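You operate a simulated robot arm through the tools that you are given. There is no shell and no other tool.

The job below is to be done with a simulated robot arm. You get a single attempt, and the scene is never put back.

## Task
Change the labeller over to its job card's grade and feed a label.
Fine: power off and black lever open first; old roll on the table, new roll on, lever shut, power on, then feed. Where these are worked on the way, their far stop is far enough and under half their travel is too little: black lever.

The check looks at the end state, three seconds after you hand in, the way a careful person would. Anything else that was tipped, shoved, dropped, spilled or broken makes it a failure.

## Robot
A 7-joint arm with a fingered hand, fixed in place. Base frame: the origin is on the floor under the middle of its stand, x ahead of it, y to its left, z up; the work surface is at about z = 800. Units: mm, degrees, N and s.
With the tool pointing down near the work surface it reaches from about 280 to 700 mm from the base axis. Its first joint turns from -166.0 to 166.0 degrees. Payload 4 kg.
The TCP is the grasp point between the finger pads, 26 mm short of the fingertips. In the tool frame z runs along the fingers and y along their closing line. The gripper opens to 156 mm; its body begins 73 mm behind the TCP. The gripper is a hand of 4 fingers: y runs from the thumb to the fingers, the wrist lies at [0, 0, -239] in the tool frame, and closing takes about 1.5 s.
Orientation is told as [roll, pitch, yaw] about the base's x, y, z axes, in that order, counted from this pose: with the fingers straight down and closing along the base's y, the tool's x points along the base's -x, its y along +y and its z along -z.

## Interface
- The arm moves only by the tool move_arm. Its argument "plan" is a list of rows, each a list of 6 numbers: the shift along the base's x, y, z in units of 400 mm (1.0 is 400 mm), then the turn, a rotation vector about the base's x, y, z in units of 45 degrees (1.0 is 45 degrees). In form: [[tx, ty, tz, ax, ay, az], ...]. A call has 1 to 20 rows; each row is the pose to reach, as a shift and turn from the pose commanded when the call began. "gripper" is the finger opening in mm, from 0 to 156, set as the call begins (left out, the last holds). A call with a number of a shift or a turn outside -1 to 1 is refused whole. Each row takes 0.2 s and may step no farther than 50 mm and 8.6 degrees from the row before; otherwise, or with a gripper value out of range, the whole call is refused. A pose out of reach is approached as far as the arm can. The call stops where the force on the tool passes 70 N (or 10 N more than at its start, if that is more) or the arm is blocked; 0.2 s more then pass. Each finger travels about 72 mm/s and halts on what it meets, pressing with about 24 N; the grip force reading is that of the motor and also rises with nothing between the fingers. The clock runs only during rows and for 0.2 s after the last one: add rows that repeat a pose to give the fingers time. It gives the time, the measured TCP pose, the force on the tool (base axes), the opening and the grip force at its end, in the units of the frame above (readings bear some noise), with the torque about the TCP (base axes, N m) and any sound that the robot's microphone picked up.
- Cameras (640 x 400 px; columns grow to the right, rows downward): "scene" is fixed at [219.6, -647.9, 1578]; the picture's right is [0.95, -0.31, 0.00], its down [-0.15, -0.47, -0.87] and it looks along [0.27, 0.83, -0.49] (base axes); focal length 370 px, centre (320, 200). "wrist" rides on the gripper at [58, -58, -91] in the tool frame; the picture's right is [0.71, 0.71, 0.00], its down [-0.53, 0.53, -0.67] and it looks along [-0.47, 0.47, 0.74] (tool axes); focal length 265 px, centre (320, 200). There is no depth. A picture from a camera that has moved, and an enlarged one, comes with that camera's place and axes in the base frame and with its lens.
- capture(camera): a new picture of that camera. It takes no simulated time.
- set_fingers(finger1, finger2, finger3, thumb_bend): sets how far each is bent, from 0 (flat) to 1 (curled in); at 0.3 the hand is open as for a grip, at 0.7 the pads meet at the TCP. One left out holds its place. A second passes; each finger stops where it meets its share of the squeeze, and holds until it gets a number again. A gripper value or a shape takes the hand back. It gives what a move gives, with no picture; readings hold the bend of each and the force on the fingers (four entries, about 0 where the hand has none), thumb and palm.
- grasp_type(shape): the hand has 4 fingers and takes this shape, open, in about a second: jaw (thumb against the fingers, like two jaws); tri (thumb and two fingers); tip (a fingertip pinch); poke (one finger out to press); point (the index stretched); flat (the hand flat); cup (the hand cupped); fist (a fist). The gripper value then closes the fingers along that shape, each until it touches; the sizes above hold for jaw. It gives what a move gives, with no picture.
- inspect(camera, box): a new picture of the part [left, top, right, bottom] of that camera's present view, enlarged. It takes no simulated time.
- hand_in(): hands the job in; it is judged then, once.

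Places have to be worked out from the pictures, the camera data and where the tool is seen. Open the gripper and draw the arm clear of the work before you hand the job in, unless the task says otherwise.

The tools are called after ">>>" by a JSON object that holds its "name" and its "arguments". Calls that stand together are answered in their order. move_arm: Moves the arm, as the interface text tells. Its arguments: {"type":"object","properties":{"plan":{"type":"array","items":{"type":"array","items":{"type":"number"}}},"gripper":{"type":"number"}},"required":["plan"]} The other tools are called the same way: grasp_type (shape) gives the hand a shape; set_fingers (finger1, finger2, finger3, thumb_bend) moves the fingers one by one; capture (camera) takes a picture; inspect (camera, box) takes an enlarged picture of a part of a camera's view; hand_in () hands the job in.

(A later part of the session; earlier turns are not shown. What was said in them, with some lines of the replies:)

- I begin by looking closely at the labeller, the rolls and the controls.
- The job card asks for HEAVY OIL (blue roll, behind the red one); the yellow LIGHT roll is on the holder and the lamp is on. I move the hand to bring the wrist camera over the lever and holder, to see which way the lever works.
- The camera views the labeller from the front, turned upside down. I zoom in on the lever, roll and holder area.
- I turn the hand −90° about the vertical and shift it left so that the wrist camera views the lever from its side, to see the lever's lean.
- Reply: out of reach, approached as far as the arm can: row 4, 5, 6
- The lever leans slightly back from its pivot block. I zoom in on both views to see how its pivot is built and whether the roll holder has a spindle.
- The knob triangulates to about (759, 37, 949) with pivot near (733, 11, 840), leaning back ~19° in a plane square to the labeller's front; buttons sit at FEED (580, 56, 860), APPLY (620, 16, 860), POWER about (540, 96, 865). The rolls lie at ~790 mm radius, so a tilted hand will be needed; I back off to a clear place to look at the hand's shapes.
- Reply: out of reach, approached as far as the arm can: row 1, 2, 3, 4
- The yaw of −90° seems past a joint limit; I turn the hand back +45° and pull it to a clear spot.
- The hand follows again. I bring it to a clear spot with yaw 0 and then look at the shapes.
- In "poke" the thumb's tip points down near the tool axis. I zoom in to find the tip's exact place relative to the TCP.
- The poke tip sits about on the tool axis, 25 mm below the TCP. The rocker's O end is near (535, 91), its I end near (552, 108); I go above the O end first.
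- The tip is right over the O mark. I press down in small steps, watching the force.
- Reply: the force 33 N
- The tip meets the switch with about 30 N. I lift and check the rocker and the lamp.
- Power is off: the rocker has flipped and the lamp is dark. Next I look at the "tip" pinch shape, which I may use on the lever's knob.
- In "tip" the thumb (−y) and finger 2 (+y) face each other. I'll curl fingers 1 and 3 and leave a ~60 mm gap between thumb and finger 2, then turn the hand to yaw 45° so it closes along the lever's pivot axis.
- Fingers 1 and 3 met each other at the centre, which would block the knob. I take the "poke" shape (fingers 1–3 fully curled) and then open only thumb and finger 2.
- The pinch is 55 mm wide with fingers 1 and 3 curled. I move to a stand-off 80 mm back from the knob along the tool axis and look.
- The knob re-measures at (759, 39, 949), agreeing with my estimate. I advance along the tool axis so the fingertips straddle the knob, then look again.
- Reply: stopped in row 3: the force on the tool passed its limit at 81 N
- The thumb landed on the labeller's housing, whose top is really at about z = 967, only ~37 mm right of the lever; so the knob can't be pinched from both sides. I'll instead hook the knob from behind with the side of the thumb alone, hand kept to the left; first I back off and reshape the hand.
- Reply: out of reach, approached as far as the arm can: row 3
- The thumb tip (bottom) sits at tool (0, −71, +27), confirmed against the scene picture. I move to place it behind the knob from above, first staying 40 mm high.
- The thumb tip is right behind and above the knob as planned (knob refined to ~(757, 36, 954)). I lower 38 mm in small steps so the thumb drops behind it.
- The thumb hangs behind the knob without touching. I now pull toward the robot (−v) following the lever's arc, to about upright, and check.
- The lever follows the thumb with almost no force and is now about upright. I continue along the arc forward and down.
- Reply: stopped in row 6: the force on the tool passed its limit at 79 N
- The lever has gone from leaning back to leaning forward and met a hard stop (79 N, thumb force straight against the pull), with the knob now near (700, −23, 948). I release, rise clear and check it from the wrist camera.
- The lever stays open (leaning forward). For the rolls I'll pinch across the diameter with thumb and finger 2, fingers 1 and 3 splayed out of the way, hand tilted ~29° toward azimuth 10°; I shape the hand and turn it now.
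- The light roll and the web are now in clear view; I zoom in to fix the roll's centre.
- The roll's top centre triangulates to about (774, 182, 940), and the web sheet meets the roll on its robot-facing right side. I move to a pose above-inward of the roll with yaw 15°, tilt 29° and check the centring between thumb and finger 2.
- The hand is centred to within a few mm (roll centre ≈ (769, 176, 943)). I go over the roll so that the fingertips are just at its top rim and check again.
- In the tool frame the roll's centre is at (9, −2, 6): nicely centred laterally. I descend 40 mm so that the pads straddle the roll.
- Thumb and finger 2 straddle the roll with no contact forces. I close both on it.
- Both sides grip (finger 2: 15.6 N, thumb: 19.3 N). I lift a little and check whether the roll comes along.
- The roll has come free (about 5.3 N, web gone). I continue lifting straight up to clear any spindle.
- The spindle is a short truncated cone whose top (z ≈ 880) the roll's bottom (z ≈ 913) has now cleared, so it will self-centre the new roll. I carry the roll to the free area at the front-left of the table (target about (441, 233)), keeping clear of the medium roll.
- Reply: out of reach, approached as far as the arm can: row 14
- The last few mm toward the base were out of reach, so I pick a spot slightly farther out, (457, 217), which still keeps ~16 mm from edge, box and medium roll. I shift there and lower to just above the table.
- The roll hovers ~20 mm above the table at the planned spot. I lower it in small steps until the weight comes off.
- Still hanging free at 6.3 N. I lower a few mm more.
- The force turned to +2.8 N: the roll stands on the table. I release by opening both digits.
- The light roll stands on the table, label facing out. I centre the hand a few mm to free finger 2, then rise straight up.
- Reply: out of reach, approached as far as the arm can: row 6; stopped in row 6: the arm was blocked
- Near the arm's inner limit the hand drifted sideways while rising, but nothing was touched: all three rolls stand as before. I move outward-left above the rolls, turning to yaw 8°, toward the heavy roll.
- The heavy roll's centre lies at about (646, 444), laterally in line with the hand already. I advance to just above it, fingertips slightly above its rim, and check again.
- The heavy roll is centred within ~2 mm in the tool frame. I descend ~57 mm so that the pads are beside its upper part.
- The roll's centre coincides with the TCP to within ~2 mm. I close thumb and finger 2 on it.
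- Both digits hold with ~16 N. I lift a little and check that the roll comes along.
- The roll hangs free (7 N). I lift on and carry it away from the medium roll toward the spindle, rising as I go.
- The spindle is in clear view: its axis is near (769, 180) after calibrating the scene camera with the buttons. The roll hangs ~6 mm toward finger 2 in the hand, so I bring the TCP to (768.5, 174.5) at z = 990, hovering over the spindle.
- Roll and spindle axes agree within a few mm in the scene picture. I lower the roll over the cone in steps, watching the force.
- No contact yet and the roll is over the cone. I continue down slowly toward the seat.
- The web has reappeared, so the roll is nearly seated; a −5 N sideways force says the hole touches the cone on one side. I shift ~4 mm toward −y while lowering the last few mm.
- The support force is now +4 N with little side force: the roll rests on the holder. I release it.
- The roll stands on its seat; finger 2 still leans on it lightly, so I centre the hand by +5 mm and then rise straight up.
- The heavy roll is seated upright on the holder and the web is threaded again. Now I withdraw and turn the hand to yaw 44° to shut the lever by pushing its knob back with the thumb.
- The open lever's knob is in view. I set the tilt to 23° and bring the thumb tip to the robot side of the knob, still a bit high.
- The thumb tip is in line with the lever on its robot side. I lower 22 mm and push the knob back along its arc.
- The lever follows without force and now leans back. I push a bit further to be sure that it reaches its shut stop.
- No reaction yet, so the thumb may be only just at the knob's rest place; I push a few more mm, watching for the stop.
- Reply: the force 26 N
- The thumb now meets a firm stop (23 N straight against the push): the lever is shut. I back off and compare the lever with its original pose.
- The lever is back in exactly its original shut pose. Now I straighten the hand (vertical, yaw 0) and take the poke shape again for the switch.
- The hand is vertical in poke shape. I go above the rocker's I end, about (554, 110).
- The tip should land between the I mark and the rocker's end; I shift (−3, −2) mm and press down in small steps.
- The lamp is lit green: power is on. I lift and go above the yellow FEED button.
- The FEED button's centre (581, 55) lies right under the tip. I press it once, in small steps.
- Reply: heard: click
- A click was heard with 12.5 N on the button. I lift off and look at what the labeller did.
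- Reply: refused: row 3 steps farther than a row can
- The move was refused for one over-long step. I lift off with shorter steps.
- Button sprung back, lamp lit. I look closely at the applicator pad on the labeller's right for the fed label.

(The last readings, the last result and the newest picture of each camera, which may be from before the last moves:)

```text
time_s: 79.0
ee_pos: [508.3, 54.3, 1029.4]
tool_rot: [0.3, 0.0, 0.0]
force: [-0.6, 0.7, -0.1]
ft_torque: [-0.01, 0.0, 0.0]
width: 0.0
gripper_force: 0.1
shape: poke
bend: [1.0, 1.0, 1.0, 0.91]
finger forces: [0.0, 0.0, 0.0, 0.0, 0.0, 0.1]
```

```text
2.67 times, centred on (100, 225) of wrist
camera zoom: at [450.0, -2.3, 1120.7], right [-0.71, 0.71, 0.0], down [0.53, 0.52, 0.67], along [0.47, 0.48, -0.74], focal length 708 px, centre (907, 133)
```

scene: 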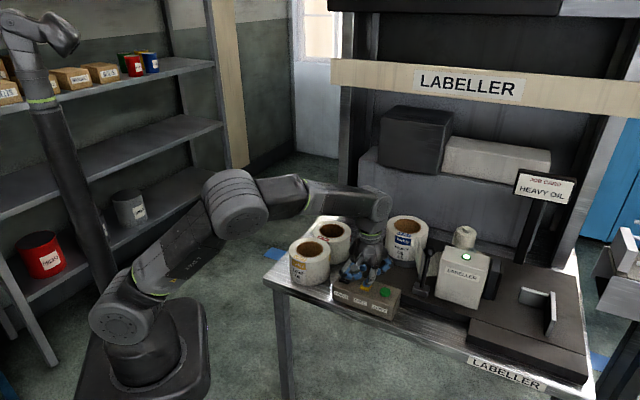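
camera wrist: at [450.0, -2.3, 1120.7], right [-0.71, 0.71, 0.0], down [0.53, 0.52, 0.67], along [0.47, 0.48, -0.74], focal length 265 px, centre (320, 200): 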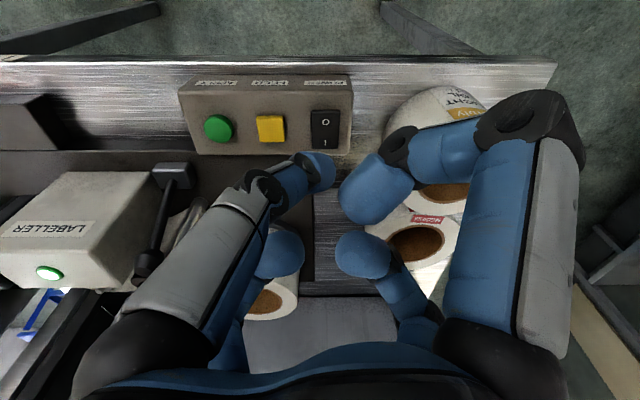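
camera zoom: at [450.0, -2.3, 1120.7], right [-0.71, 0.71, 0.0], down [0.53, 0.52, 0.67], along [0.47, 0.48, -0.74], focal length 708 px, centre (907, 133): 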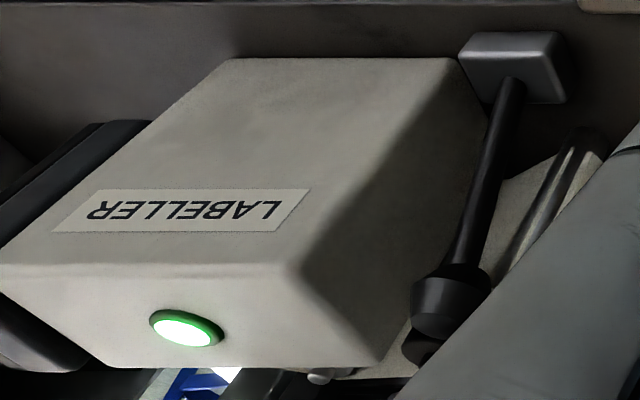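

I move the wrist camera to the front-right of the labeller to look for the fed label at the applicator.

>>> {"name": "move_arm", "arguments": {"plan": [[0.025, -0.1, 0.0, 0, 0, 0], [0.05, -0.2, 0.0, 0, 0, 0], [0.075, -0.31, 0.0, 0, 0, 0], [0.1, -0.42, 0.0, 0, 0, 0], [0.125, -0.53, -0.01, 0, 0, 0], [0.15, -0.64, -0.02, 0, 0, 0], [0.18, -0.74, -0.03, 0, 0, 0], [0.205, -0.84, -0.04, 0, 0, 0]]}}

>>> {"name": "capture", "arguments": {"camera": "wrist"}}

>>> {"name": "capture", "arguments": {"camera": "scene"}}

```text
time_s: 80.8
ee_pos: [591.3, -277.0, 1017.1]
tool_rot: [0.4, 0.0, 0.1]
force: [-0.5, 0.4, 0.0]
ft_torque: [-0.01, -0.02, 0.04]
width: 0.0
gripper_force: 0.1
shape: poke
bend: [1.0, 1.0, 1.0, 0.91]
finger forces: [0.1, 0.0, 0.0, 0.0, 0.0, 0.0]
```

```text
taken
camera wrist: at [533.4, -335.6, 1106.3], right [-0.71, 0.71, 0.0], down [0.52, 0.52, 0.67], along [0.47, 0.48, -0.74], focal length 265 px, centre (320, 200)
```

wrist: 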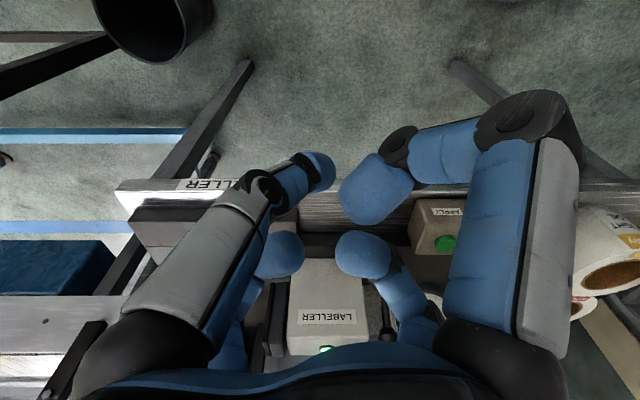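

```text
taken
```

scene: 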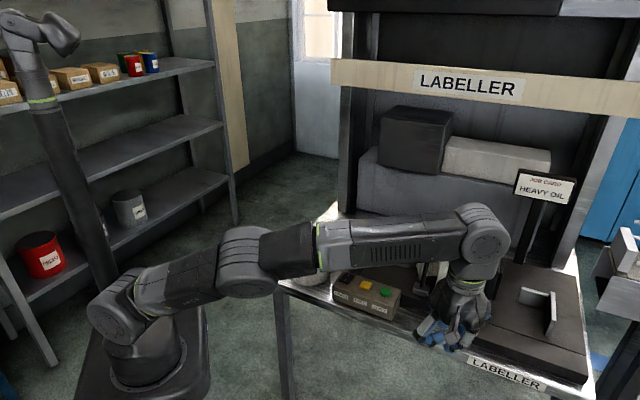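

I zoom in on the applicator region in this view.

>>> {"name": "inspect", "arguments": {"camera": "wrist", "box": [230, 240, 390, 360]}}

```text
3.33 times, centred on (310, 300) of wrist
camera zoom: at [533.4, -335.6, 1106.3], right [-0.71, 0.71, 0.0], down [0.52, 0.52, 0.67], along [0.47, 0.48, -0.74], focal length 885 px, centre (353, -133)
```

zoom: 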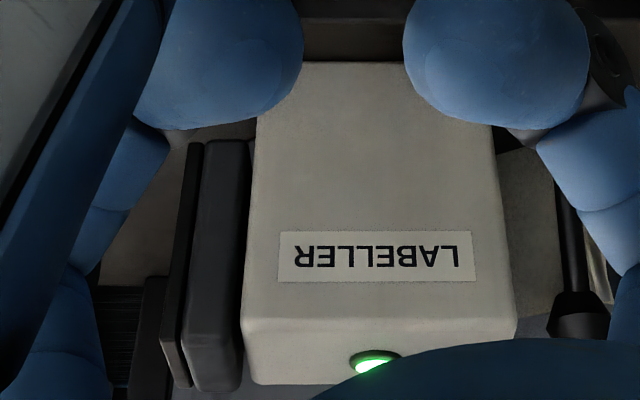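

The pad's outer face is turned away from here. I turn and tilt the hand and move it to the front-right in free space, to see that face.

>>> {"name": "grasp_type", "arguments": {"shape": "jaw"}}

>>> {"name": "move_arm", "arguments": {"plan": [[-0.01, -0.03, 0, 0, 0, 0.167], [-0.02, -0.06, 0, 0, 0, 0.333], [-0.03, -0.09, -0.01, 0, 0, 0.5], [-0.04, -0.12, -0.02, 0, 0, 0.667]]}}

>>> {"name": "move_arm", "arguments": {"plan": [[0, 0, -0.02, 0.078, -0.135, 0], [0, 0, -0.04, 0.156, -0.27, 0], [0, 0, -0.06, 0.234, -0.404, 0], [0, -0.02, -0.08, 0.311, -0.539, 0], [0, -0.04, -0.1, 0.389, -0.6736, 0]]}}

>>> {"name": "capture", "arguments": {"camera": "wrist"}}

```text
time_s: 81.7
ee_pos: [590.6, -278.4, 1017.5]
tool_rot: [0.3, 0.1, 0.0]
force: [0.1, -0.1, 0.2]
ft_torque: [-0.02, -0.02, 0.0]
width: 155.7
gripper_force: 0.1
shape: jaw
bend: [0.3, 0.3, 0.3, 0.3]
finger forces: [0.1, 0.0, 0.0, 0.0, 0.1, 0.0]
```

```text
time_s: 82.7
ee_pos: [575.7, -325.9, 1008.2]
tool_rot: [0.3, -0.1, 30.3]
force: [-0.4, 1.1, -0.1]
ft_torque: [-0.02, -0.03, 0.01]
width: 155.8
gripper_force: 0.1
shape: jaw
bend: [0.3, 0.3, 0.3, 0.3]
finger forces: [0.1, 0.1, 0.0, 0.0, 0.1, 0.0]
```

```text
time_s: 83.9
ee_pos: [574.8, -342.4, 969.1]
tool_rot: [0.3, -35.2, 30.0]
force: [-0.8, 0.1, -1.1]
ft_torque: [-0.04, 0.0, 0.01]
width: 156.1
gripper_force: 0.1
shape: jaw
bend: [0.3, 0.3, 0.3, 0.3]
finger forces: [0.1, 0.1, 0.1, 0.1, 0.0, 0.0]
```

```text
taken
camera wrist: at [518.0, -441.6, 1008.7], right [-0.86, 0.32, -0.4], down [-0.22, 0.47, 0.85], along [0.47, 0.82, -0.33], focal length 265 px, centre (320, 200)
```

wrist: 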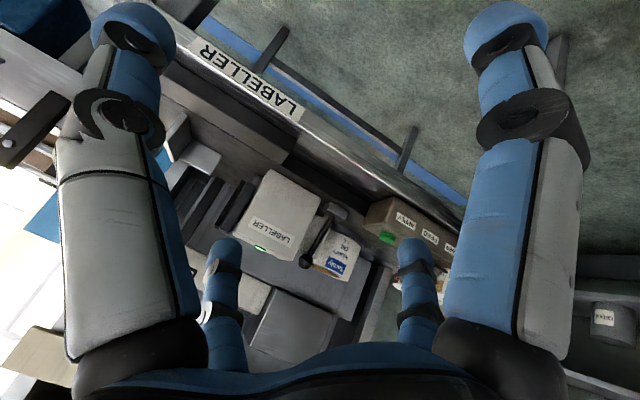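

The hand is in free space in front of the table. I move further right to bring the pad's outer face into view.

>>> {"name": "move_arm", "arguments": {"plan": [[0, -0.07, -0.03, 0, 0, 0], [0, -0.14, -0.06, 0, 0, 0], [0, -0.21, -0.08, 0, 0, 0]]}}

>>> {"name": "capture", "arguments": {"camera": "wrist"}}

>>> {"name": "inspect", "arguments": {"camera": "wrist", "box": [180, 150, 340, 290]}}

```text
time_s: 84.7
ee_pos: [574.1, -426.5, 937.2]
tool_rot: [0.2, -35.1, 30.0]
force: [0.2, 0.1, -0.2]
ft_torque: [0.0, -0.01, 0.0]
width: 156.3
gripper_force: 0.0
shape: jaw
bend: [0.3, 0.3, 0.3, 0.3]
finger forces: [0.1, 0.0, 0.0, 0.0, 0.1, 0.0]
```

```text
taken
camera wrist: at [517.3, -526.7, 976.9], right [-0.86, 0.32, -0.4], down [-0.22, 0.48, 0.85], along [0.47, 0.82, -0.34], focal length 265 px, centre (320, 200)
```

wrist: 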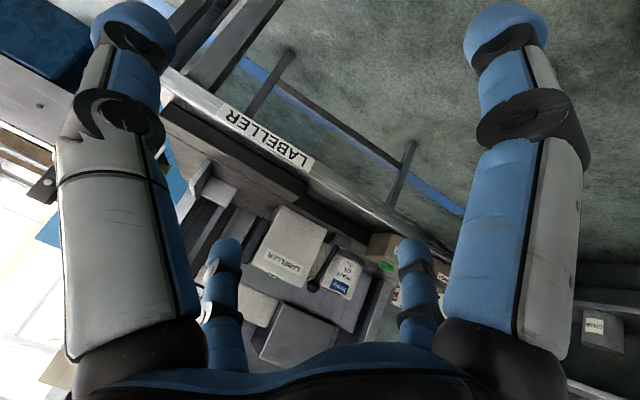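

```text
2.86 times, centred on (260, 220) of wrist
camera zoom: at [517.3, -526.7, 976.9], right [-0.86, 0.32, -0.4], down [-0.22, 0.48, 0.85], along [0.47, 0.82, -0.34], focal length 758 px, centre (491, 143)
```

zoom: 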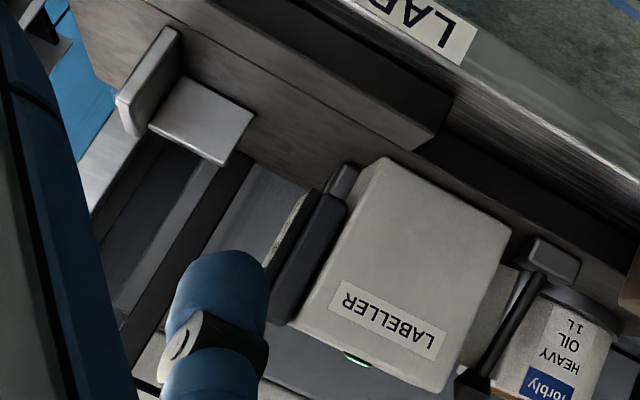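

A thin light stripe shows on the outer side of the applicator plate; I zoom in on it.

>>> {"name": "inspect", "arguments": {"camera": "wrist", "box": [236, 205, 276, 250]}}

```text
8.89 times, centred on (256, 228) of wrist
camera zoom: at [517.3, -526.7, 976.9], right [-0.86, 0.32, -0.4], down [-0.22, 0.48, 0.85], along [0.47, 0.82, -0.34], focal length 2359 px, centre (889, -44)
```

zoom: 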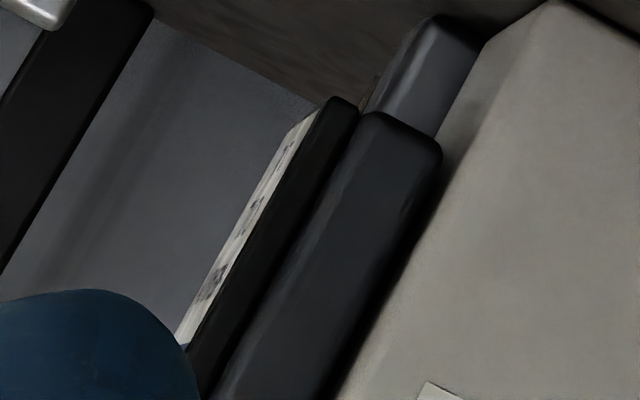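

A printed label sits on the applicator's outer face: the feed worked. I draw the arm back to a clear position with the hand open and take a last look at everything.

>>> {"name": "move_arm", "arguments": {"plan": [[-0.08, -0.02, 0.05, 0, 0, 0], [-0.16, -0.02, 0.1, 0, 0, 0], [-0.24, 0.0, 0.15, 0, 0, 0], [-0.32, 0.02, 0.2, 0, 0, 0]]}}

>>> {"name": "capture", "arguments": {"camera": "scene"}}

>>> {"name": "inspect", "arguments": {"camera": "scene", "box": [270, 190, 470, 320]}}

```text
time_s: 85.7
ee_pos: [444.9, -419.8, 1018.4]
tool_rot: [0.2, -35.0, 30.0]
force: [-1.2, 0.7, -0.6]
ft_torque: [-0.01, 0.04, 0.02]
width: 155.9
gripper_force: 0.1
shape: jaw
bend: [0.3, 0.3, 0.3, 0.3]
finger forces: [0.0, 0.1, 0.0, 0.0, 0.1, 0.0]
```

```text
taken
```

scene: 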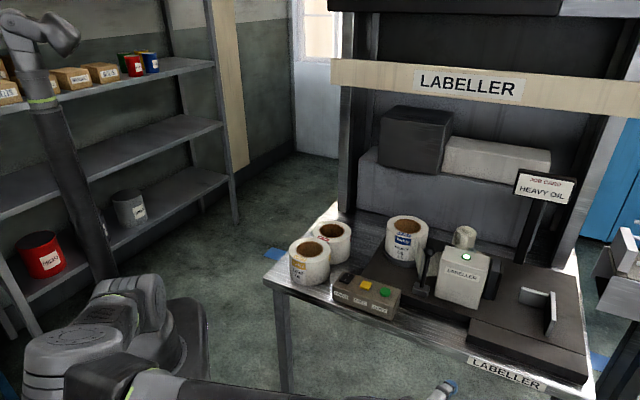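

```text
3.08 times, centred on (370, 255) of scene
camera zoom: at [219.6, -647.9, 1578.0], right [0.95, -0.31, 0.0], down [-0.15, -0.47, -0.87], along [0.27, 0.83, -0.49], focal length 1140 px, centre (166, 31)
```

zoom: 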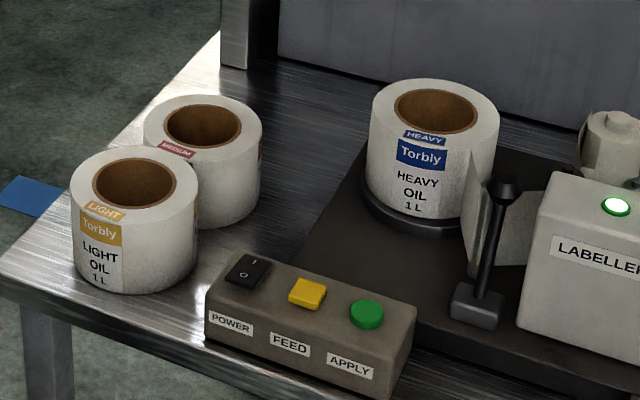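

Comparing with the first picture, the medium roll looks shifted by several pixels; I check it with the identical zoom as at the start.

>>> {"name": "inspect", "arguments": {"camera": "scene", "box": [260, 160, 420, 260]}}

>>> {"name": "inspect", "arguments": {"camera": "scene", "box": [280, 200, 380, 280]}}

```text
4.00 times, centred on (340, 210) of scene
camera zoom: at [219.6, -647.9, 1578.0], right [0.95, -0.31, 0.0], down [-0.15, -0.47, -0.87], along [0.27, 0.83, -0.49], focal length 1482 px, centre (240, 160)
```

zoom: 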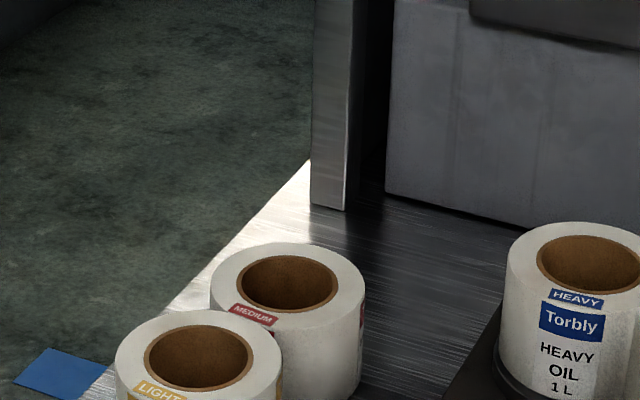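

```text
5.00 times, centred on (330, 240) of scene
camera zoom: at [219.6, -647.9, 1578.0], right [0.95, -0.31, 0.0], down [-0.15, -0.47, -0.87], along [0.27, 0.83, -0.49], focal length 1852 px, centre (270, 0)
```

zoom: 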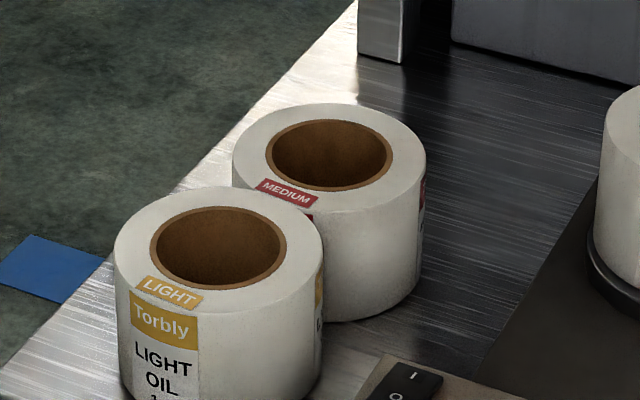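

The medium roll was indeed nudged ~30 mm (by the splayed finger while carrying the heavy roll): it went from about (550, 328) to (561, 298) and turned ~6°. I'll put it back; first I straighten the hand and swing over to the left at a safe height.

>>> {"name": "move_arm", "arguments": {"plan": [[0, 0.02, 0.02, -0.078, 0.135, 0], [0, 0.04, 0.04, -0.156, 0.27, 0], [0, 0.06, 0.06, -0.234, 0.404, 0], [0, 0.08, 0.08, -0.311, 0.539, 0], [0, 0.1, 0.1, -0.389, 0.6736, 0]]}}

>>> {"name": "move_arm", "arguments": {"plan": [[0.005, 0.1, 0.02, 0, 0, -0.1], [0.01, 0.2, 0.04, 0, 0, -0.2], [0.015, 0.3, 0.05, 0, 0, -0.3], [0.02, 0.4, 0.05, 0, 0, -0.4], [0.025, 0.5, 0.05, 0, 0, -0.5], [0.03, 0.6, 0.05, 0, 0, -0.6], [0.035, 0.7, 0.05, 0, 0, -0.7], [0.04, 0.8, 0.05, 0, 0, -0.8], [0.045, 0.9, 0.05, 0, 0, -0.856]]}}

>>> {"name": "capture", "arguments": {"camera": "wrist"}}

```text
time_s: 86.9
ee_pos: [445.6, -379.7, 1056.7]
tool_rot: [0.1, 0.1, 30.1]
force: [0.0, 0.1, 0.2]
ft_torque: [0.02, -0.02, 0.0]
width: 156.0
gripper_force: 0.0
shape: jaw
bend: [0.3, 0.3, 0.3, 0.3]
finger forces: [0.0, 0.0, 0.0, 0.1, 0.1, 0.0]
```

```text
time_s: 88.9
ee_pos: [462.6, -19.2, 1076.9]
tool_rot: [0.3, 0.0, -8.6]
force: [0.1, 0.3, -1.3]
ft_torque: [0.01, -0.01, 0.01]
width: 155.7
gripper_force: 0.2
shape: jaw
bend: [0.3, 0.3, 0.3, 0.3]
finger forces: [0.1, 0.0, 0.0, 0.0, 0.0, 0.0]
```

```text
taken
camera wrist: at [397.2, -66.1, 1166.2], right [-0.59, 0.8, 0.0], down [0.6, 0.44, 0.67], along [0.54, 0.4, -0.74], focal length 265 px, centre (320, 200)
```

wrist: 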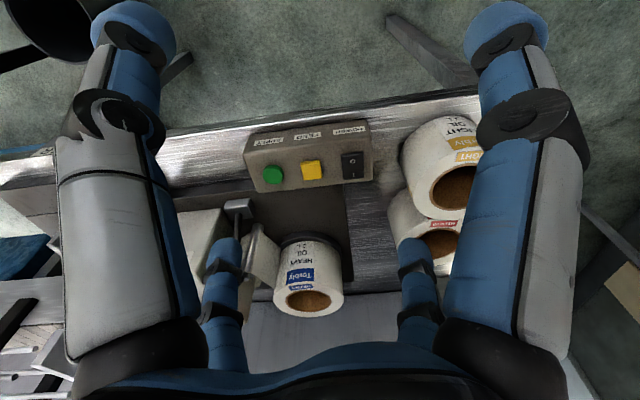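

I move to a viewpoint just in front of the medium roll to measure its present place.

>>> {"name": "move_arm", "arguments": {"plan": [[0.01, 0.1, -0.02, 0, 0, 0], [0.02, 0.2, -0.05, 0, 0, 0], [0.03, 0.3, -0.08, 0, 0, 0], [0.04, 0.4, -0.11, 0, 0, 0], [0.05, 0.5, -0.14, 0, 0, 0], [0.06, 0.6, -0.17, 0, 0, 0], [0.073, 0.66, -0.2, 0, 0, 0]]}}

>>> {"name": "capture", "arguments": {"camera": "wrist"}}

>>> {"name": "inspect", "arguments": {"camera": "scene", "box": [260, 160, 420, 260]}}

```text
time_s: 90.5
ee_pos: [493.2, 247.1, 995.9]
tool_rot: [0.2, 0.0, -8.5]
force: [0.2, -0.3, -0.5]
ft_torque: [-0.02, 0.0, -0.01]
width: 156.0
gripper_force: 0.1
shape: jaw
bend: [0.3, 0.3, 0.3, 0.3]
finger forces: [0.0, 0.0, 0.0, 0.0, 0.0, 0.0]
```

```text
taken
camera wrist: at [427.2, 199.3, 1086.0], right [-0.6, 0.8, 0.0], down [0.6, 0.44, 0.67], along [0.54, 0.4, -0.74], focal length 265 px, centre (320, 200)
```

wrist: 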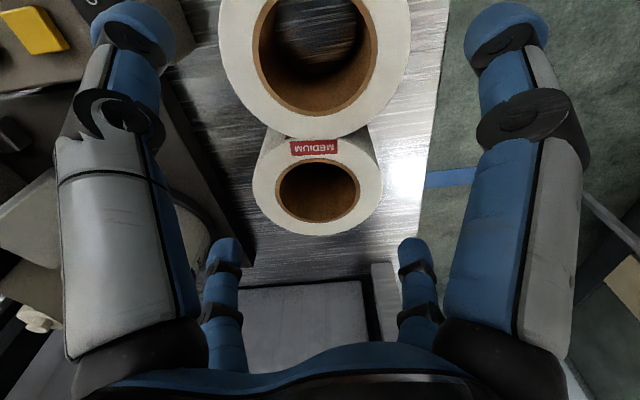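

```text
4.00 times, centred on (340, 210) of scene
camera zoom: at [219.6, -647.9, 1578.0], right [0.95, -0.31, 0.0], down [-0.15, -0.47, -0.87], along [0.27, 0.83, -0.49], focal length 1482 px, centre (240, 160)
```

zoom: 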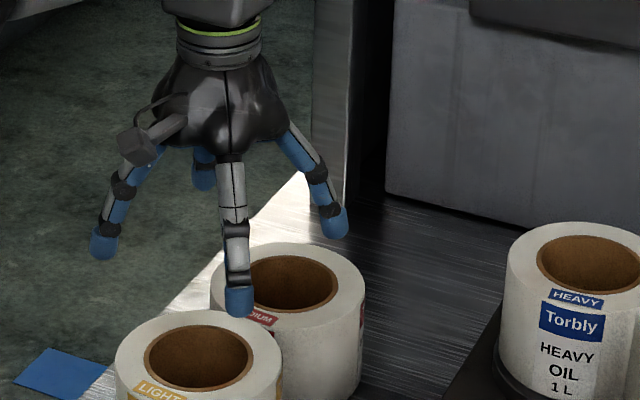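

The medium roll is now at about (558, 294); it needs to go back by about (−11.5, +30) mm. I open all four digits a little wider and go above it, digits at 45° to the neighbouring light roll.

>>> {"name": "set_fingers", "arguments": {"finger1": 0.22, "finger2": 0.22, "finger3": 0.22, "thumb_bend": 0.22}}

>>> {"name": "move_arm", "arguments": {"plan": [[0.08, 0.058, -0.03, 0, 0, 0], [0.163, 0.117, -0.06, 0, 0, 0], [0.163, 0.117, -0.13, 0, 0, 0]]}}

>>> {"name": "capture", "arguments": {"camera": "wrist"}}

>>> {"name": "inspect", "arguments": {"camera": "scene", "box": [260, 160, 420, 260]}}

```text
time_s: 91.5
ee_pos: [492.6, 247.2, 996.8]
tool_rot: [0.2, -0.1, -8.6]
force: [-1.4, 0.9, 0.3]
ft_torque: [0.01, 0.0, -0.01]
width: 120.0
gripper_force: 0.0
shape: fingers
bend: [0.22, 0.22, 0.22, 0.22]
finger forces: [0.0, 0.1, 0.0, 0.0, 0.1, 0.0]
```

```text
time_s: 92.3
ee_pos: [559.2, 291.3, 943.7]
tool_rot: [0.3, 0.0, -8.4]
force: [-0.8, 0.1, 0.3]
ft_torque: [-0.05, -0.04, -0.03]
width: 120.2
gripper_force: 0.1
shape: fingers
bend: [0.22, 0.22, 0.22, 0.22]
finger forces: [0.0, 0.0, 0.1, 0.0, 0.0, 0.0]
```

```text
taken
camera wrist: at [494.8, 244.8, 1034.2], right [-0.6, 0.8, 0.0], down [0.6, 0.44, 0.67], along [0.54, 0.4, -0.74], focal length 265 px, centre (320, 200)
```

wrist: 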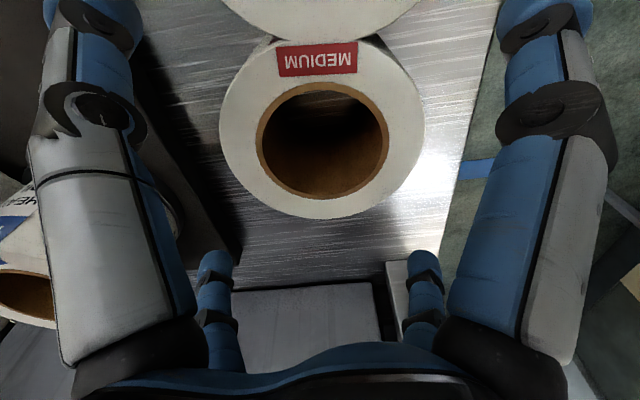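

```text
4.00 times, centred on (340, 210) of scene
camera zoom: at [219.6, -647.9, 1578.0], right [0.95, -0.31, 0.0], down [-0.15, -0.47, -0.87], along [0.27, 0.83, -0.49], focal length 1482 px, centre (240, 160)
```

zoom: 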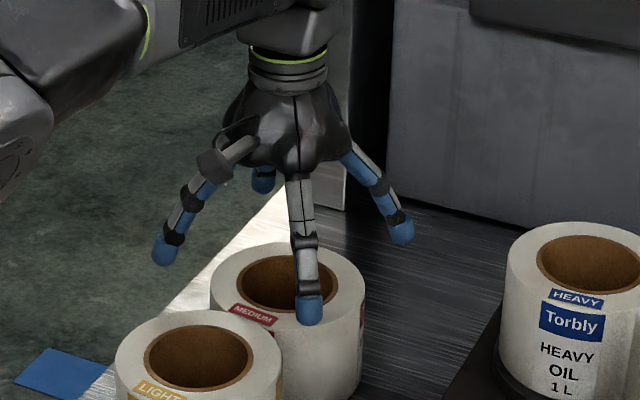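

The medium roll is centred under the hand within 2 mm. I descend around it.

>>> {"name": "move_arm", "arguments": {"plan": [[0.001, 0.004, -0.05, 0, 0, 0], [0.001, 0.004, -0.1, 0, 0, 0], [0.001, 0.004, -0.14, 0, 0, 0], [0.001, 0.004, -0.16, 0, 0, 0]]}}

>>> {"name": "capture", "arguments": {"camera": "wrist"}}

>>> {"name": "inspect", "arguments": {"camera": "scene", "box": [260, 180, 420, 280]}}

```text
time_s: 93.3
ee_pos: [561.4, 295.2, 880.8]
tool_rot: [0.3, -0.1, -8.6]
force: [0.4, 0.0, 0.2]
ft_torque: [-0.03, 0.0, 0.0]
width: 120.0
gripper_force: 0.0
shape: fingers
bend: [0.22, 0.22, 0.22, 0.22]
finger forces: [0.0, 0.0, 0.0, 0.0, 0.0, 0.1]
```

```text
taken
camera wrist: at [494.4, 245.9, 970.8], right [-0.59, 0.8, 0.0], down [0.6, 0.44, 0.67], along [0.54, 0.4, -0.74], focal length 265 px, centre (320, 200)
```

wrist: 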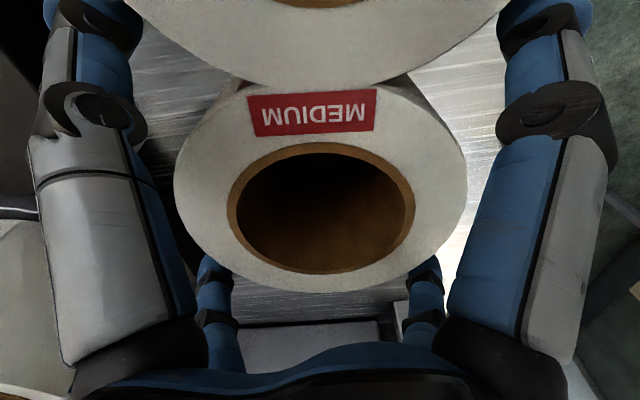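

```text
4.00 times, centred on (340, 230) of scene
camera zoom: at [219.6, -647.9, 1578.0], right [0.95, -0.31, 0.0], down [-0.15, -0.47, -0.87], along [0.27, 0.83, -0.49], focal length 1482 px, centre (240, 80)
```

zoom: 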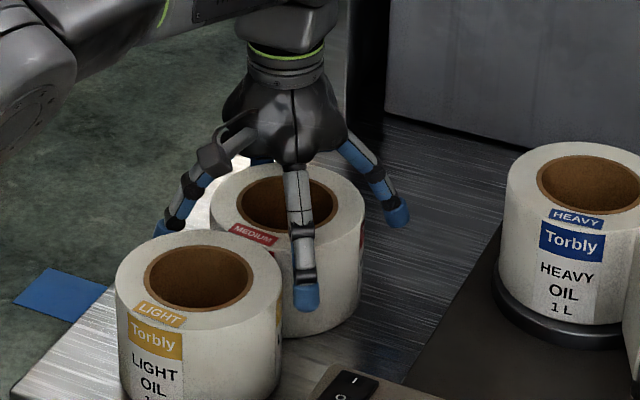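

All four digits surround the roll with no contact. I close them.

>>> {"name": "set_fingers", "arguments": {"finger1": 0.6, "finger2": 0.6, "finger3": 0.6, "thumb_bend": 0.6}}

>>> {"name": "capture", "arguments": {"camera": "wrist"}}

>>> {"name": "inspect", "arguments": {"camera": "scene", "box": [260, 160, 420, 260]}}

```text
time_s: 94.3
ee_pos: [560.8, 292.5, 881.7]
tool_rot: [0.2, 0.0, -8.5]
force: [1.5, -3.6, 5.0]
ft_torque: [-0.69, 0.28, 0.2]
width: 74.6
gripper_force: 26.7
shape: fingers
bend: [0.41, 0.33, 0.34, 0.49]
finger forces: [7.3, 12.9, 11.2, 0.0, 22.9, 0.1]
```

```text
taken
camera wrist: at [494.4, 245.7, 971.3], right [-0.6, 0.8, 0.0], down [0.6, 0.44, 0.67], along [0.54, 0.4, -0.74], focal length 265 px, centre (320, 200)
```

wrist: 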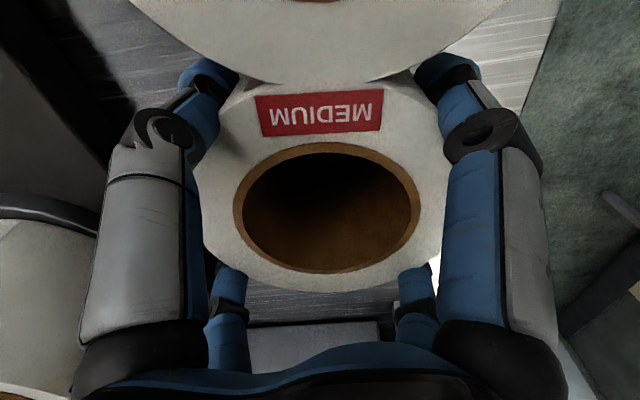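

```text
4.00 times, centred on (340, 210) of scene
camera zoom: at [219.6, -647.9, 1578.0], right [0.95, -0.31, 0.0], down [-0.15, -0.47, -0.87], along [0.27, 0.83, -0.49], focal length 1482 px, centre (240, 160)
```

zoom: 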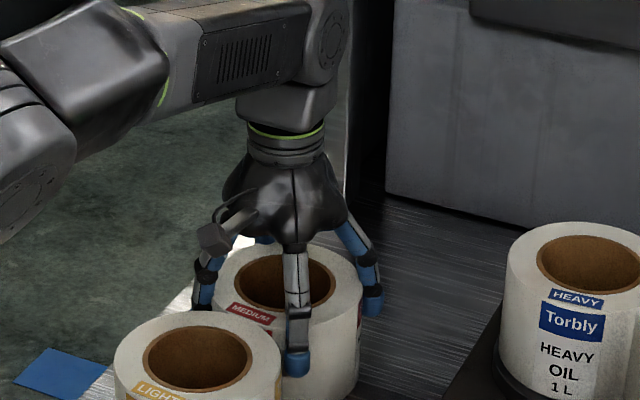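

The roll is held by all four digits and the light roll did not move. I lift it 6 mm and carry it back by (−11.5, +30) mm with a +6° turn.

>>> {"name": "move_arm", "arguments": {"plan": [[0, 0, 0.008, 0, 0, 0], [0, 0, 0.016, 0, 0, 0], [-0.01, 0.025, 0.018, 0, 0, 0.047], [-0.02, 0.05, 0.018, 0, 0, 0.093], [-0.029, 0.075, 0.018, 0, 0, 0.14], [-0.029, 0.075, 0.018, 0, 0, 0.14]]}}

>>> {"name": "inspect", "arguments": {"camera": "scene", "box": [260, 160, 420, 260]}}

>>> {"name": "capture", "arguments": {"camera": "wrist"}}

```text
time_s: 95.7
ee_pos: [546.4, 323.0, 886.5]
tool_rot: [0.3, 0.0, -2.1]
force: [0.3, 1.2, -5.3]
ft_torque: [-0.03, 0.04, 0.02]
width: 74.4
gripper_force: 27.0
shape: fingers
bend: [0.41, 0.33, 0.34, 0.49]
finger forces: [6.7, 14.1, 11.2, 0.0, 21.7, 0.0]
```

```text
4.00 times, centred on (340, 210) of scene
camera zoom: at [219.6, -647.9, 1578.0], right [0.95, -0.31, 0.0], down [-0.15, -0.47, -0.87], along [0.27, 0.83, -0.49], focal length 1482 px, centre (240, 160)
```

zoom: 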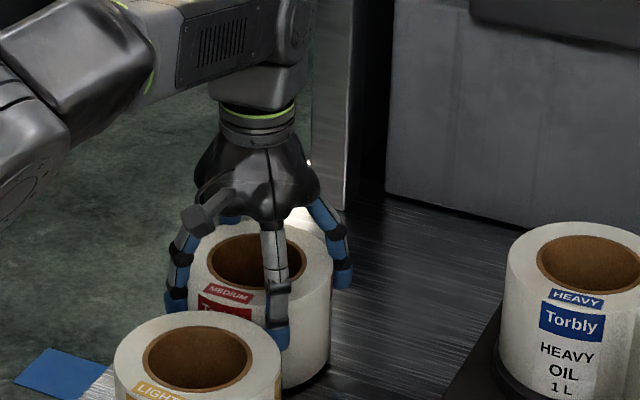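

```text
taken
camera wrist: at [486.8, 268.4, 976.1], right [-0.68, 0.73, 0.0], down [0.54, 0.5, 0.67], along [0.49, 0.46, -0.74], focal length 265 px, centre (320, 200)
```

wrist: 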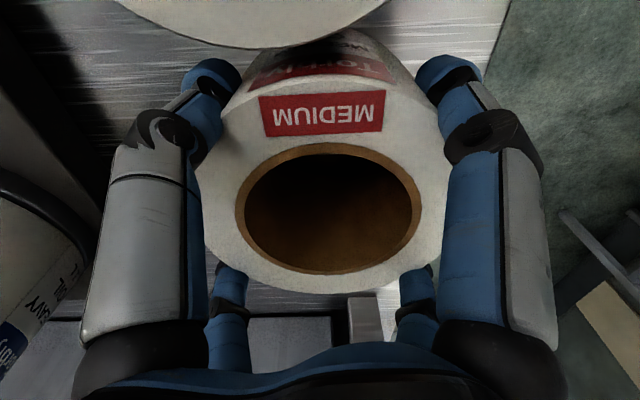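

Held at 5.3 N; compared with the start picture, it needs another (+3, −4.5) mm. I correct that and lower it to the table.

>>> {"name": "move_arm", "arguments": {"plan": [[0.004, -0.006, 0, 0, 0, 0], [0.0075, -0.011, 0, 0, 0, 0], [0.0075, -0.011, -0.006, 0, 0, 0], [0.0075, -0.011, -0.012, 0, 0, 0], [0.0075, -0.011, -0.016, 0, 0, 0]]}}

>>> {"name": "inspect", "arguments": {"camera": "scene", "box": [260, 160, 420, 260]}}

```text
time_s: 96.9
ee_pos: [550.9, 318.3, 882.1]
tool_rot: [0.4, -0.1, -2.3]
force: [-0.1, -0.1, 0.1]
ft_torque: [-0.27, 0.16, -0.01]
width: 74.6
gripper_force: 26.4
shape: fingers
bend: [0.41, 0.33, 0.34, 0.49]
finger forces: [6.8, 14.4, 11.2, 0.0, 21.2, 0.0]
```

```text
4.00 times, centred on (340, 210) of scene
camera zoom: at [219.6, -647.9, 1578.0], right [0.95, -0.31, 0.0], down [-0.15, -0.47, -0.87], along [0.27, 0.83, -0.49], focal length 1482 px, centre (240, 160)
```

zoom: 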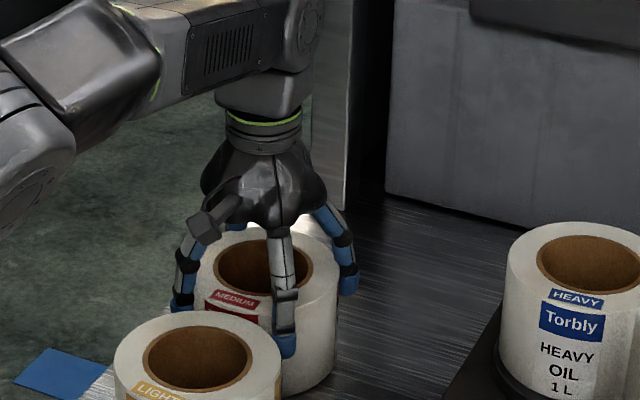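

The roll stands on the table and its outline matches the start picture (hole 214–312, right edge 338). I release it.

>>> {"name": "set_fingers", "arguments": {"finger1": 0.22, "finger2": 0.22, "finger3": 0.22, "thumb_bend": 0.22}}

>>> {"name": "inspect", "arguments": {"camera": "scene", "box": [260, 160, 420, 260]}}

>>> {"name": "capture", "arguments": {"camera": "wrist"}}

```text
time_s: 97.9
ee_pos: [550.8, 318.8, 880.6]
tool_rot: [0.3, 0.0, -2.2]
force: [-0.8, -0.1, 0.5]
ft_torque: [0.03, -0.01, 0.0]
width: 120.2
gripper_force: 0.0
shape: fingers
bend: [0.22, 0.22, 0.22, 0.22]
finger forces: [0.0, 0.0, 0.0, 0.0, 0.0, 0.0]
```

```text
4.00 times, centred on (340, 210) of scene
camera zoom: at [219.6, -647.9, 1578.0], right [0.95, -0.31, 0.0], down [-0.15, -0.47, -0.87], along [0.27, 0.83, -0.49], focal length 1482 px, centre (240, 160)
```

zoom: 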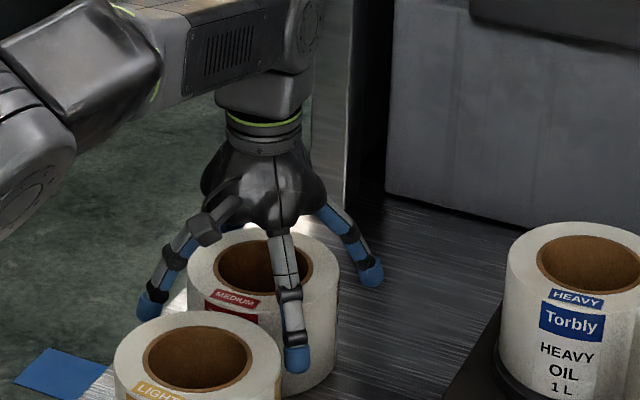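

```text
taken
camera wrist: at [490.7, 263.4, 971.1], right [-0.68, 0.73, 0.0], down [0.55, 0.5, 0.67], along [0.49, 0.46, -0.74], focal length 265 px, centre (320, 200)
```

wrist: 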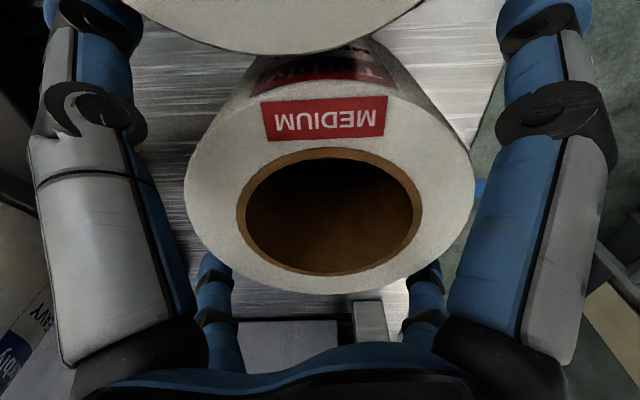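

Released cleanly. I rise straight up, clear of the rolls.

>>> {"name": "move_arm", "arguments": {"plan": [[0, 0, 0.04, 0, 0, 0], [0, 0, 0.1, 0, 0, 0], [0, 0, 0.18, 0, 0, 0], [0, 0, 0.27, 0, 0, 0], [0, 0, 0.36, 0, 0, 0], [-0.05, -0.06, 0.42, 0, 0, 0]]}}

>>> {"name": "inspect", "arguments": {"camera": "scene", "box": [260, 160, 420, 260]}}

```text
time_s: 99.3
ee_pos: [531.5, 294.7, 1048.8]
tool_rot: [0.2, 0.0, -2.1]
force: [0.3, -0.2, 0.3]
ft_torque: [-0.02, 0.02, -0.02]
width: 120.2
gripper_force: 0.0
shape: fingers
bend: [0.22, 0.22, 0.22, 0.22]
finger forces: [0.0, 0.1, 0.0, 0.0, 0.0, 0.0]
```

```text
4.00 times, centred on (340, 210) of scene
camera zoom: at [219.6, -647.9, 1578.0], right [0.95, -0.31, 0.0], down [-0.15, -0.47, -0.87], along [0.27, 0.83, -0.49], focal length 1482 px, centre (240, 160)
```

zoom: 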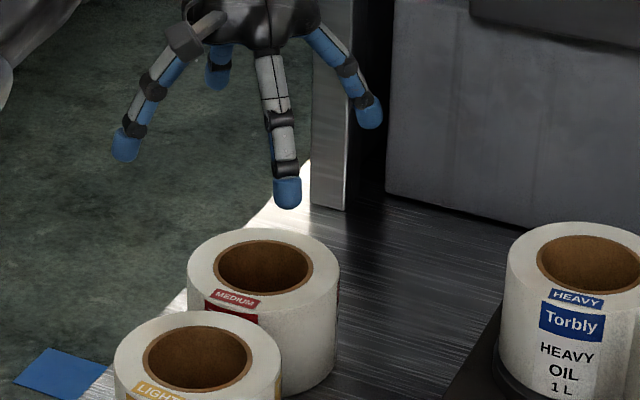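

The medium roll is back within about a millimetre of its original place and orientation. I draw the arm back toward its start pose with the hand open.

>>> {"name": "move_arm", "arguments": {"gripper": 156, "plan": [[-0.05, -0.05, 0.07, 0, 0, 0], [-0.1, -0.1, 0.14, 0, 0, 0], [-0.15, -0.15, 0.21, 0, 0, 0], [-0.2, -0.2, 0.27, 0, 0, 0], [-0.23, -0.24, 0.28, 0, 0, 0]]}}

>>> {"name": "capture", "arguments": {"camera": "scene"}}

>>> {"name": "inspect", "arguments": {"camera": "scene", "box": [320, 200, 500, 320]}}

```text
time_s: 100.5
ee_pos: [440.7, 198.4, 1162.8]
tool_rot: [0.2, 0.0, -2.1]
force: [0.3, 0.2, -0.3]
ft_torque: [-0.01, -0.04, 0.01]
width: 155.9
gripper_force: 0.1
shape: jaw
bend: [0.3, 0.3, 0.3, 0.3]
finger forces: [0.0, 0.0, 0.1, 0.1, 0.1, 0.0]
```

```text
taken
```

scene: 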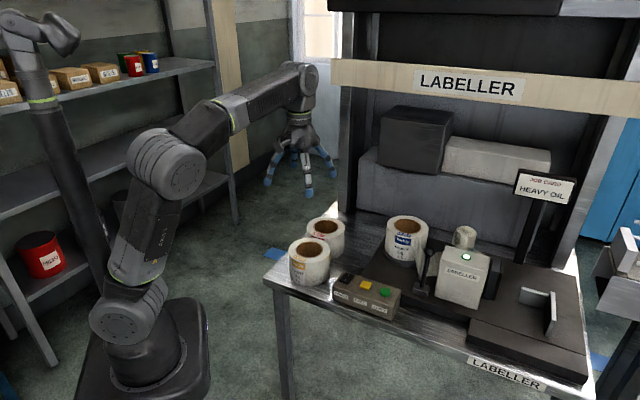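

```text
3.33 times, centred on (410, 260) of scene
camera zoom: at [219.6, -647.9, 1578.0], right [0.95, -0.31, 0.0], down [-0.15, -0.47, -0.87], along [0.27, 0.83, -0.49], focal length 1235 px, centre (20, 0)
```

zoom: 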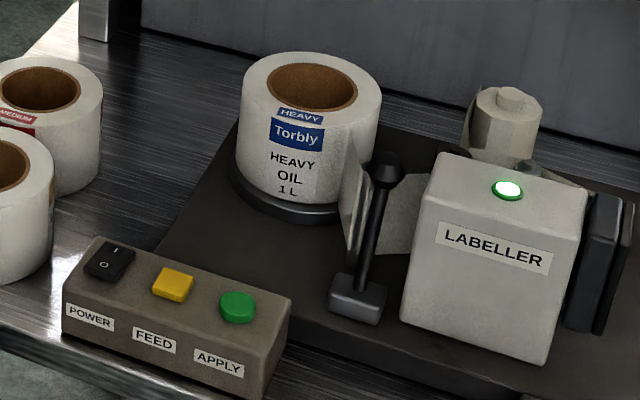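

Everything is in its end state. The heavy roll is on the holder, the lever is shut, power is on with the lamp lit, and a label has been fed. The light roll stands on the table, the medium roll is back in its place, and the arm is clear with the hand open. I hand the job in.

>>> {"name": "hand_in", "arguments": {}}

```text
The job is handed in.
```

The labeller is changed over to HEAVY OIL and I fed one label. I also knocked the medium roll out of place along the way and put it back.

- **Changeover:** I worked in the order you gave: power off, lever open to its stop, light roll off, heavy roll on, lever shut to its stop, power on, then FEED once. The lamp is lit, and the lever looks exactly as it did at the start.
- **Label:** the wrist camera showed a printed label on the outer face of the applicator pad. I saw it only at a steep angle and could not read its text.
- **Medium roll:** while carrying the heavy roll, a splayed finger pushed the medium roll about 30 mm and turned it about 6°. I picked it up and set it back; in the scene picture it now matches its starting place to within about a millimetre.
- **Light roll:** it stands upright at the front-left of the table, about 15 mm from the front edge.
- **Housing contact:** an early try at the lever pressed the thumb onto the top of the labeller housing at about 80 N before the arm stopped. I saw no mark or movement from it.

The arm is back near its start pose with the hand open.
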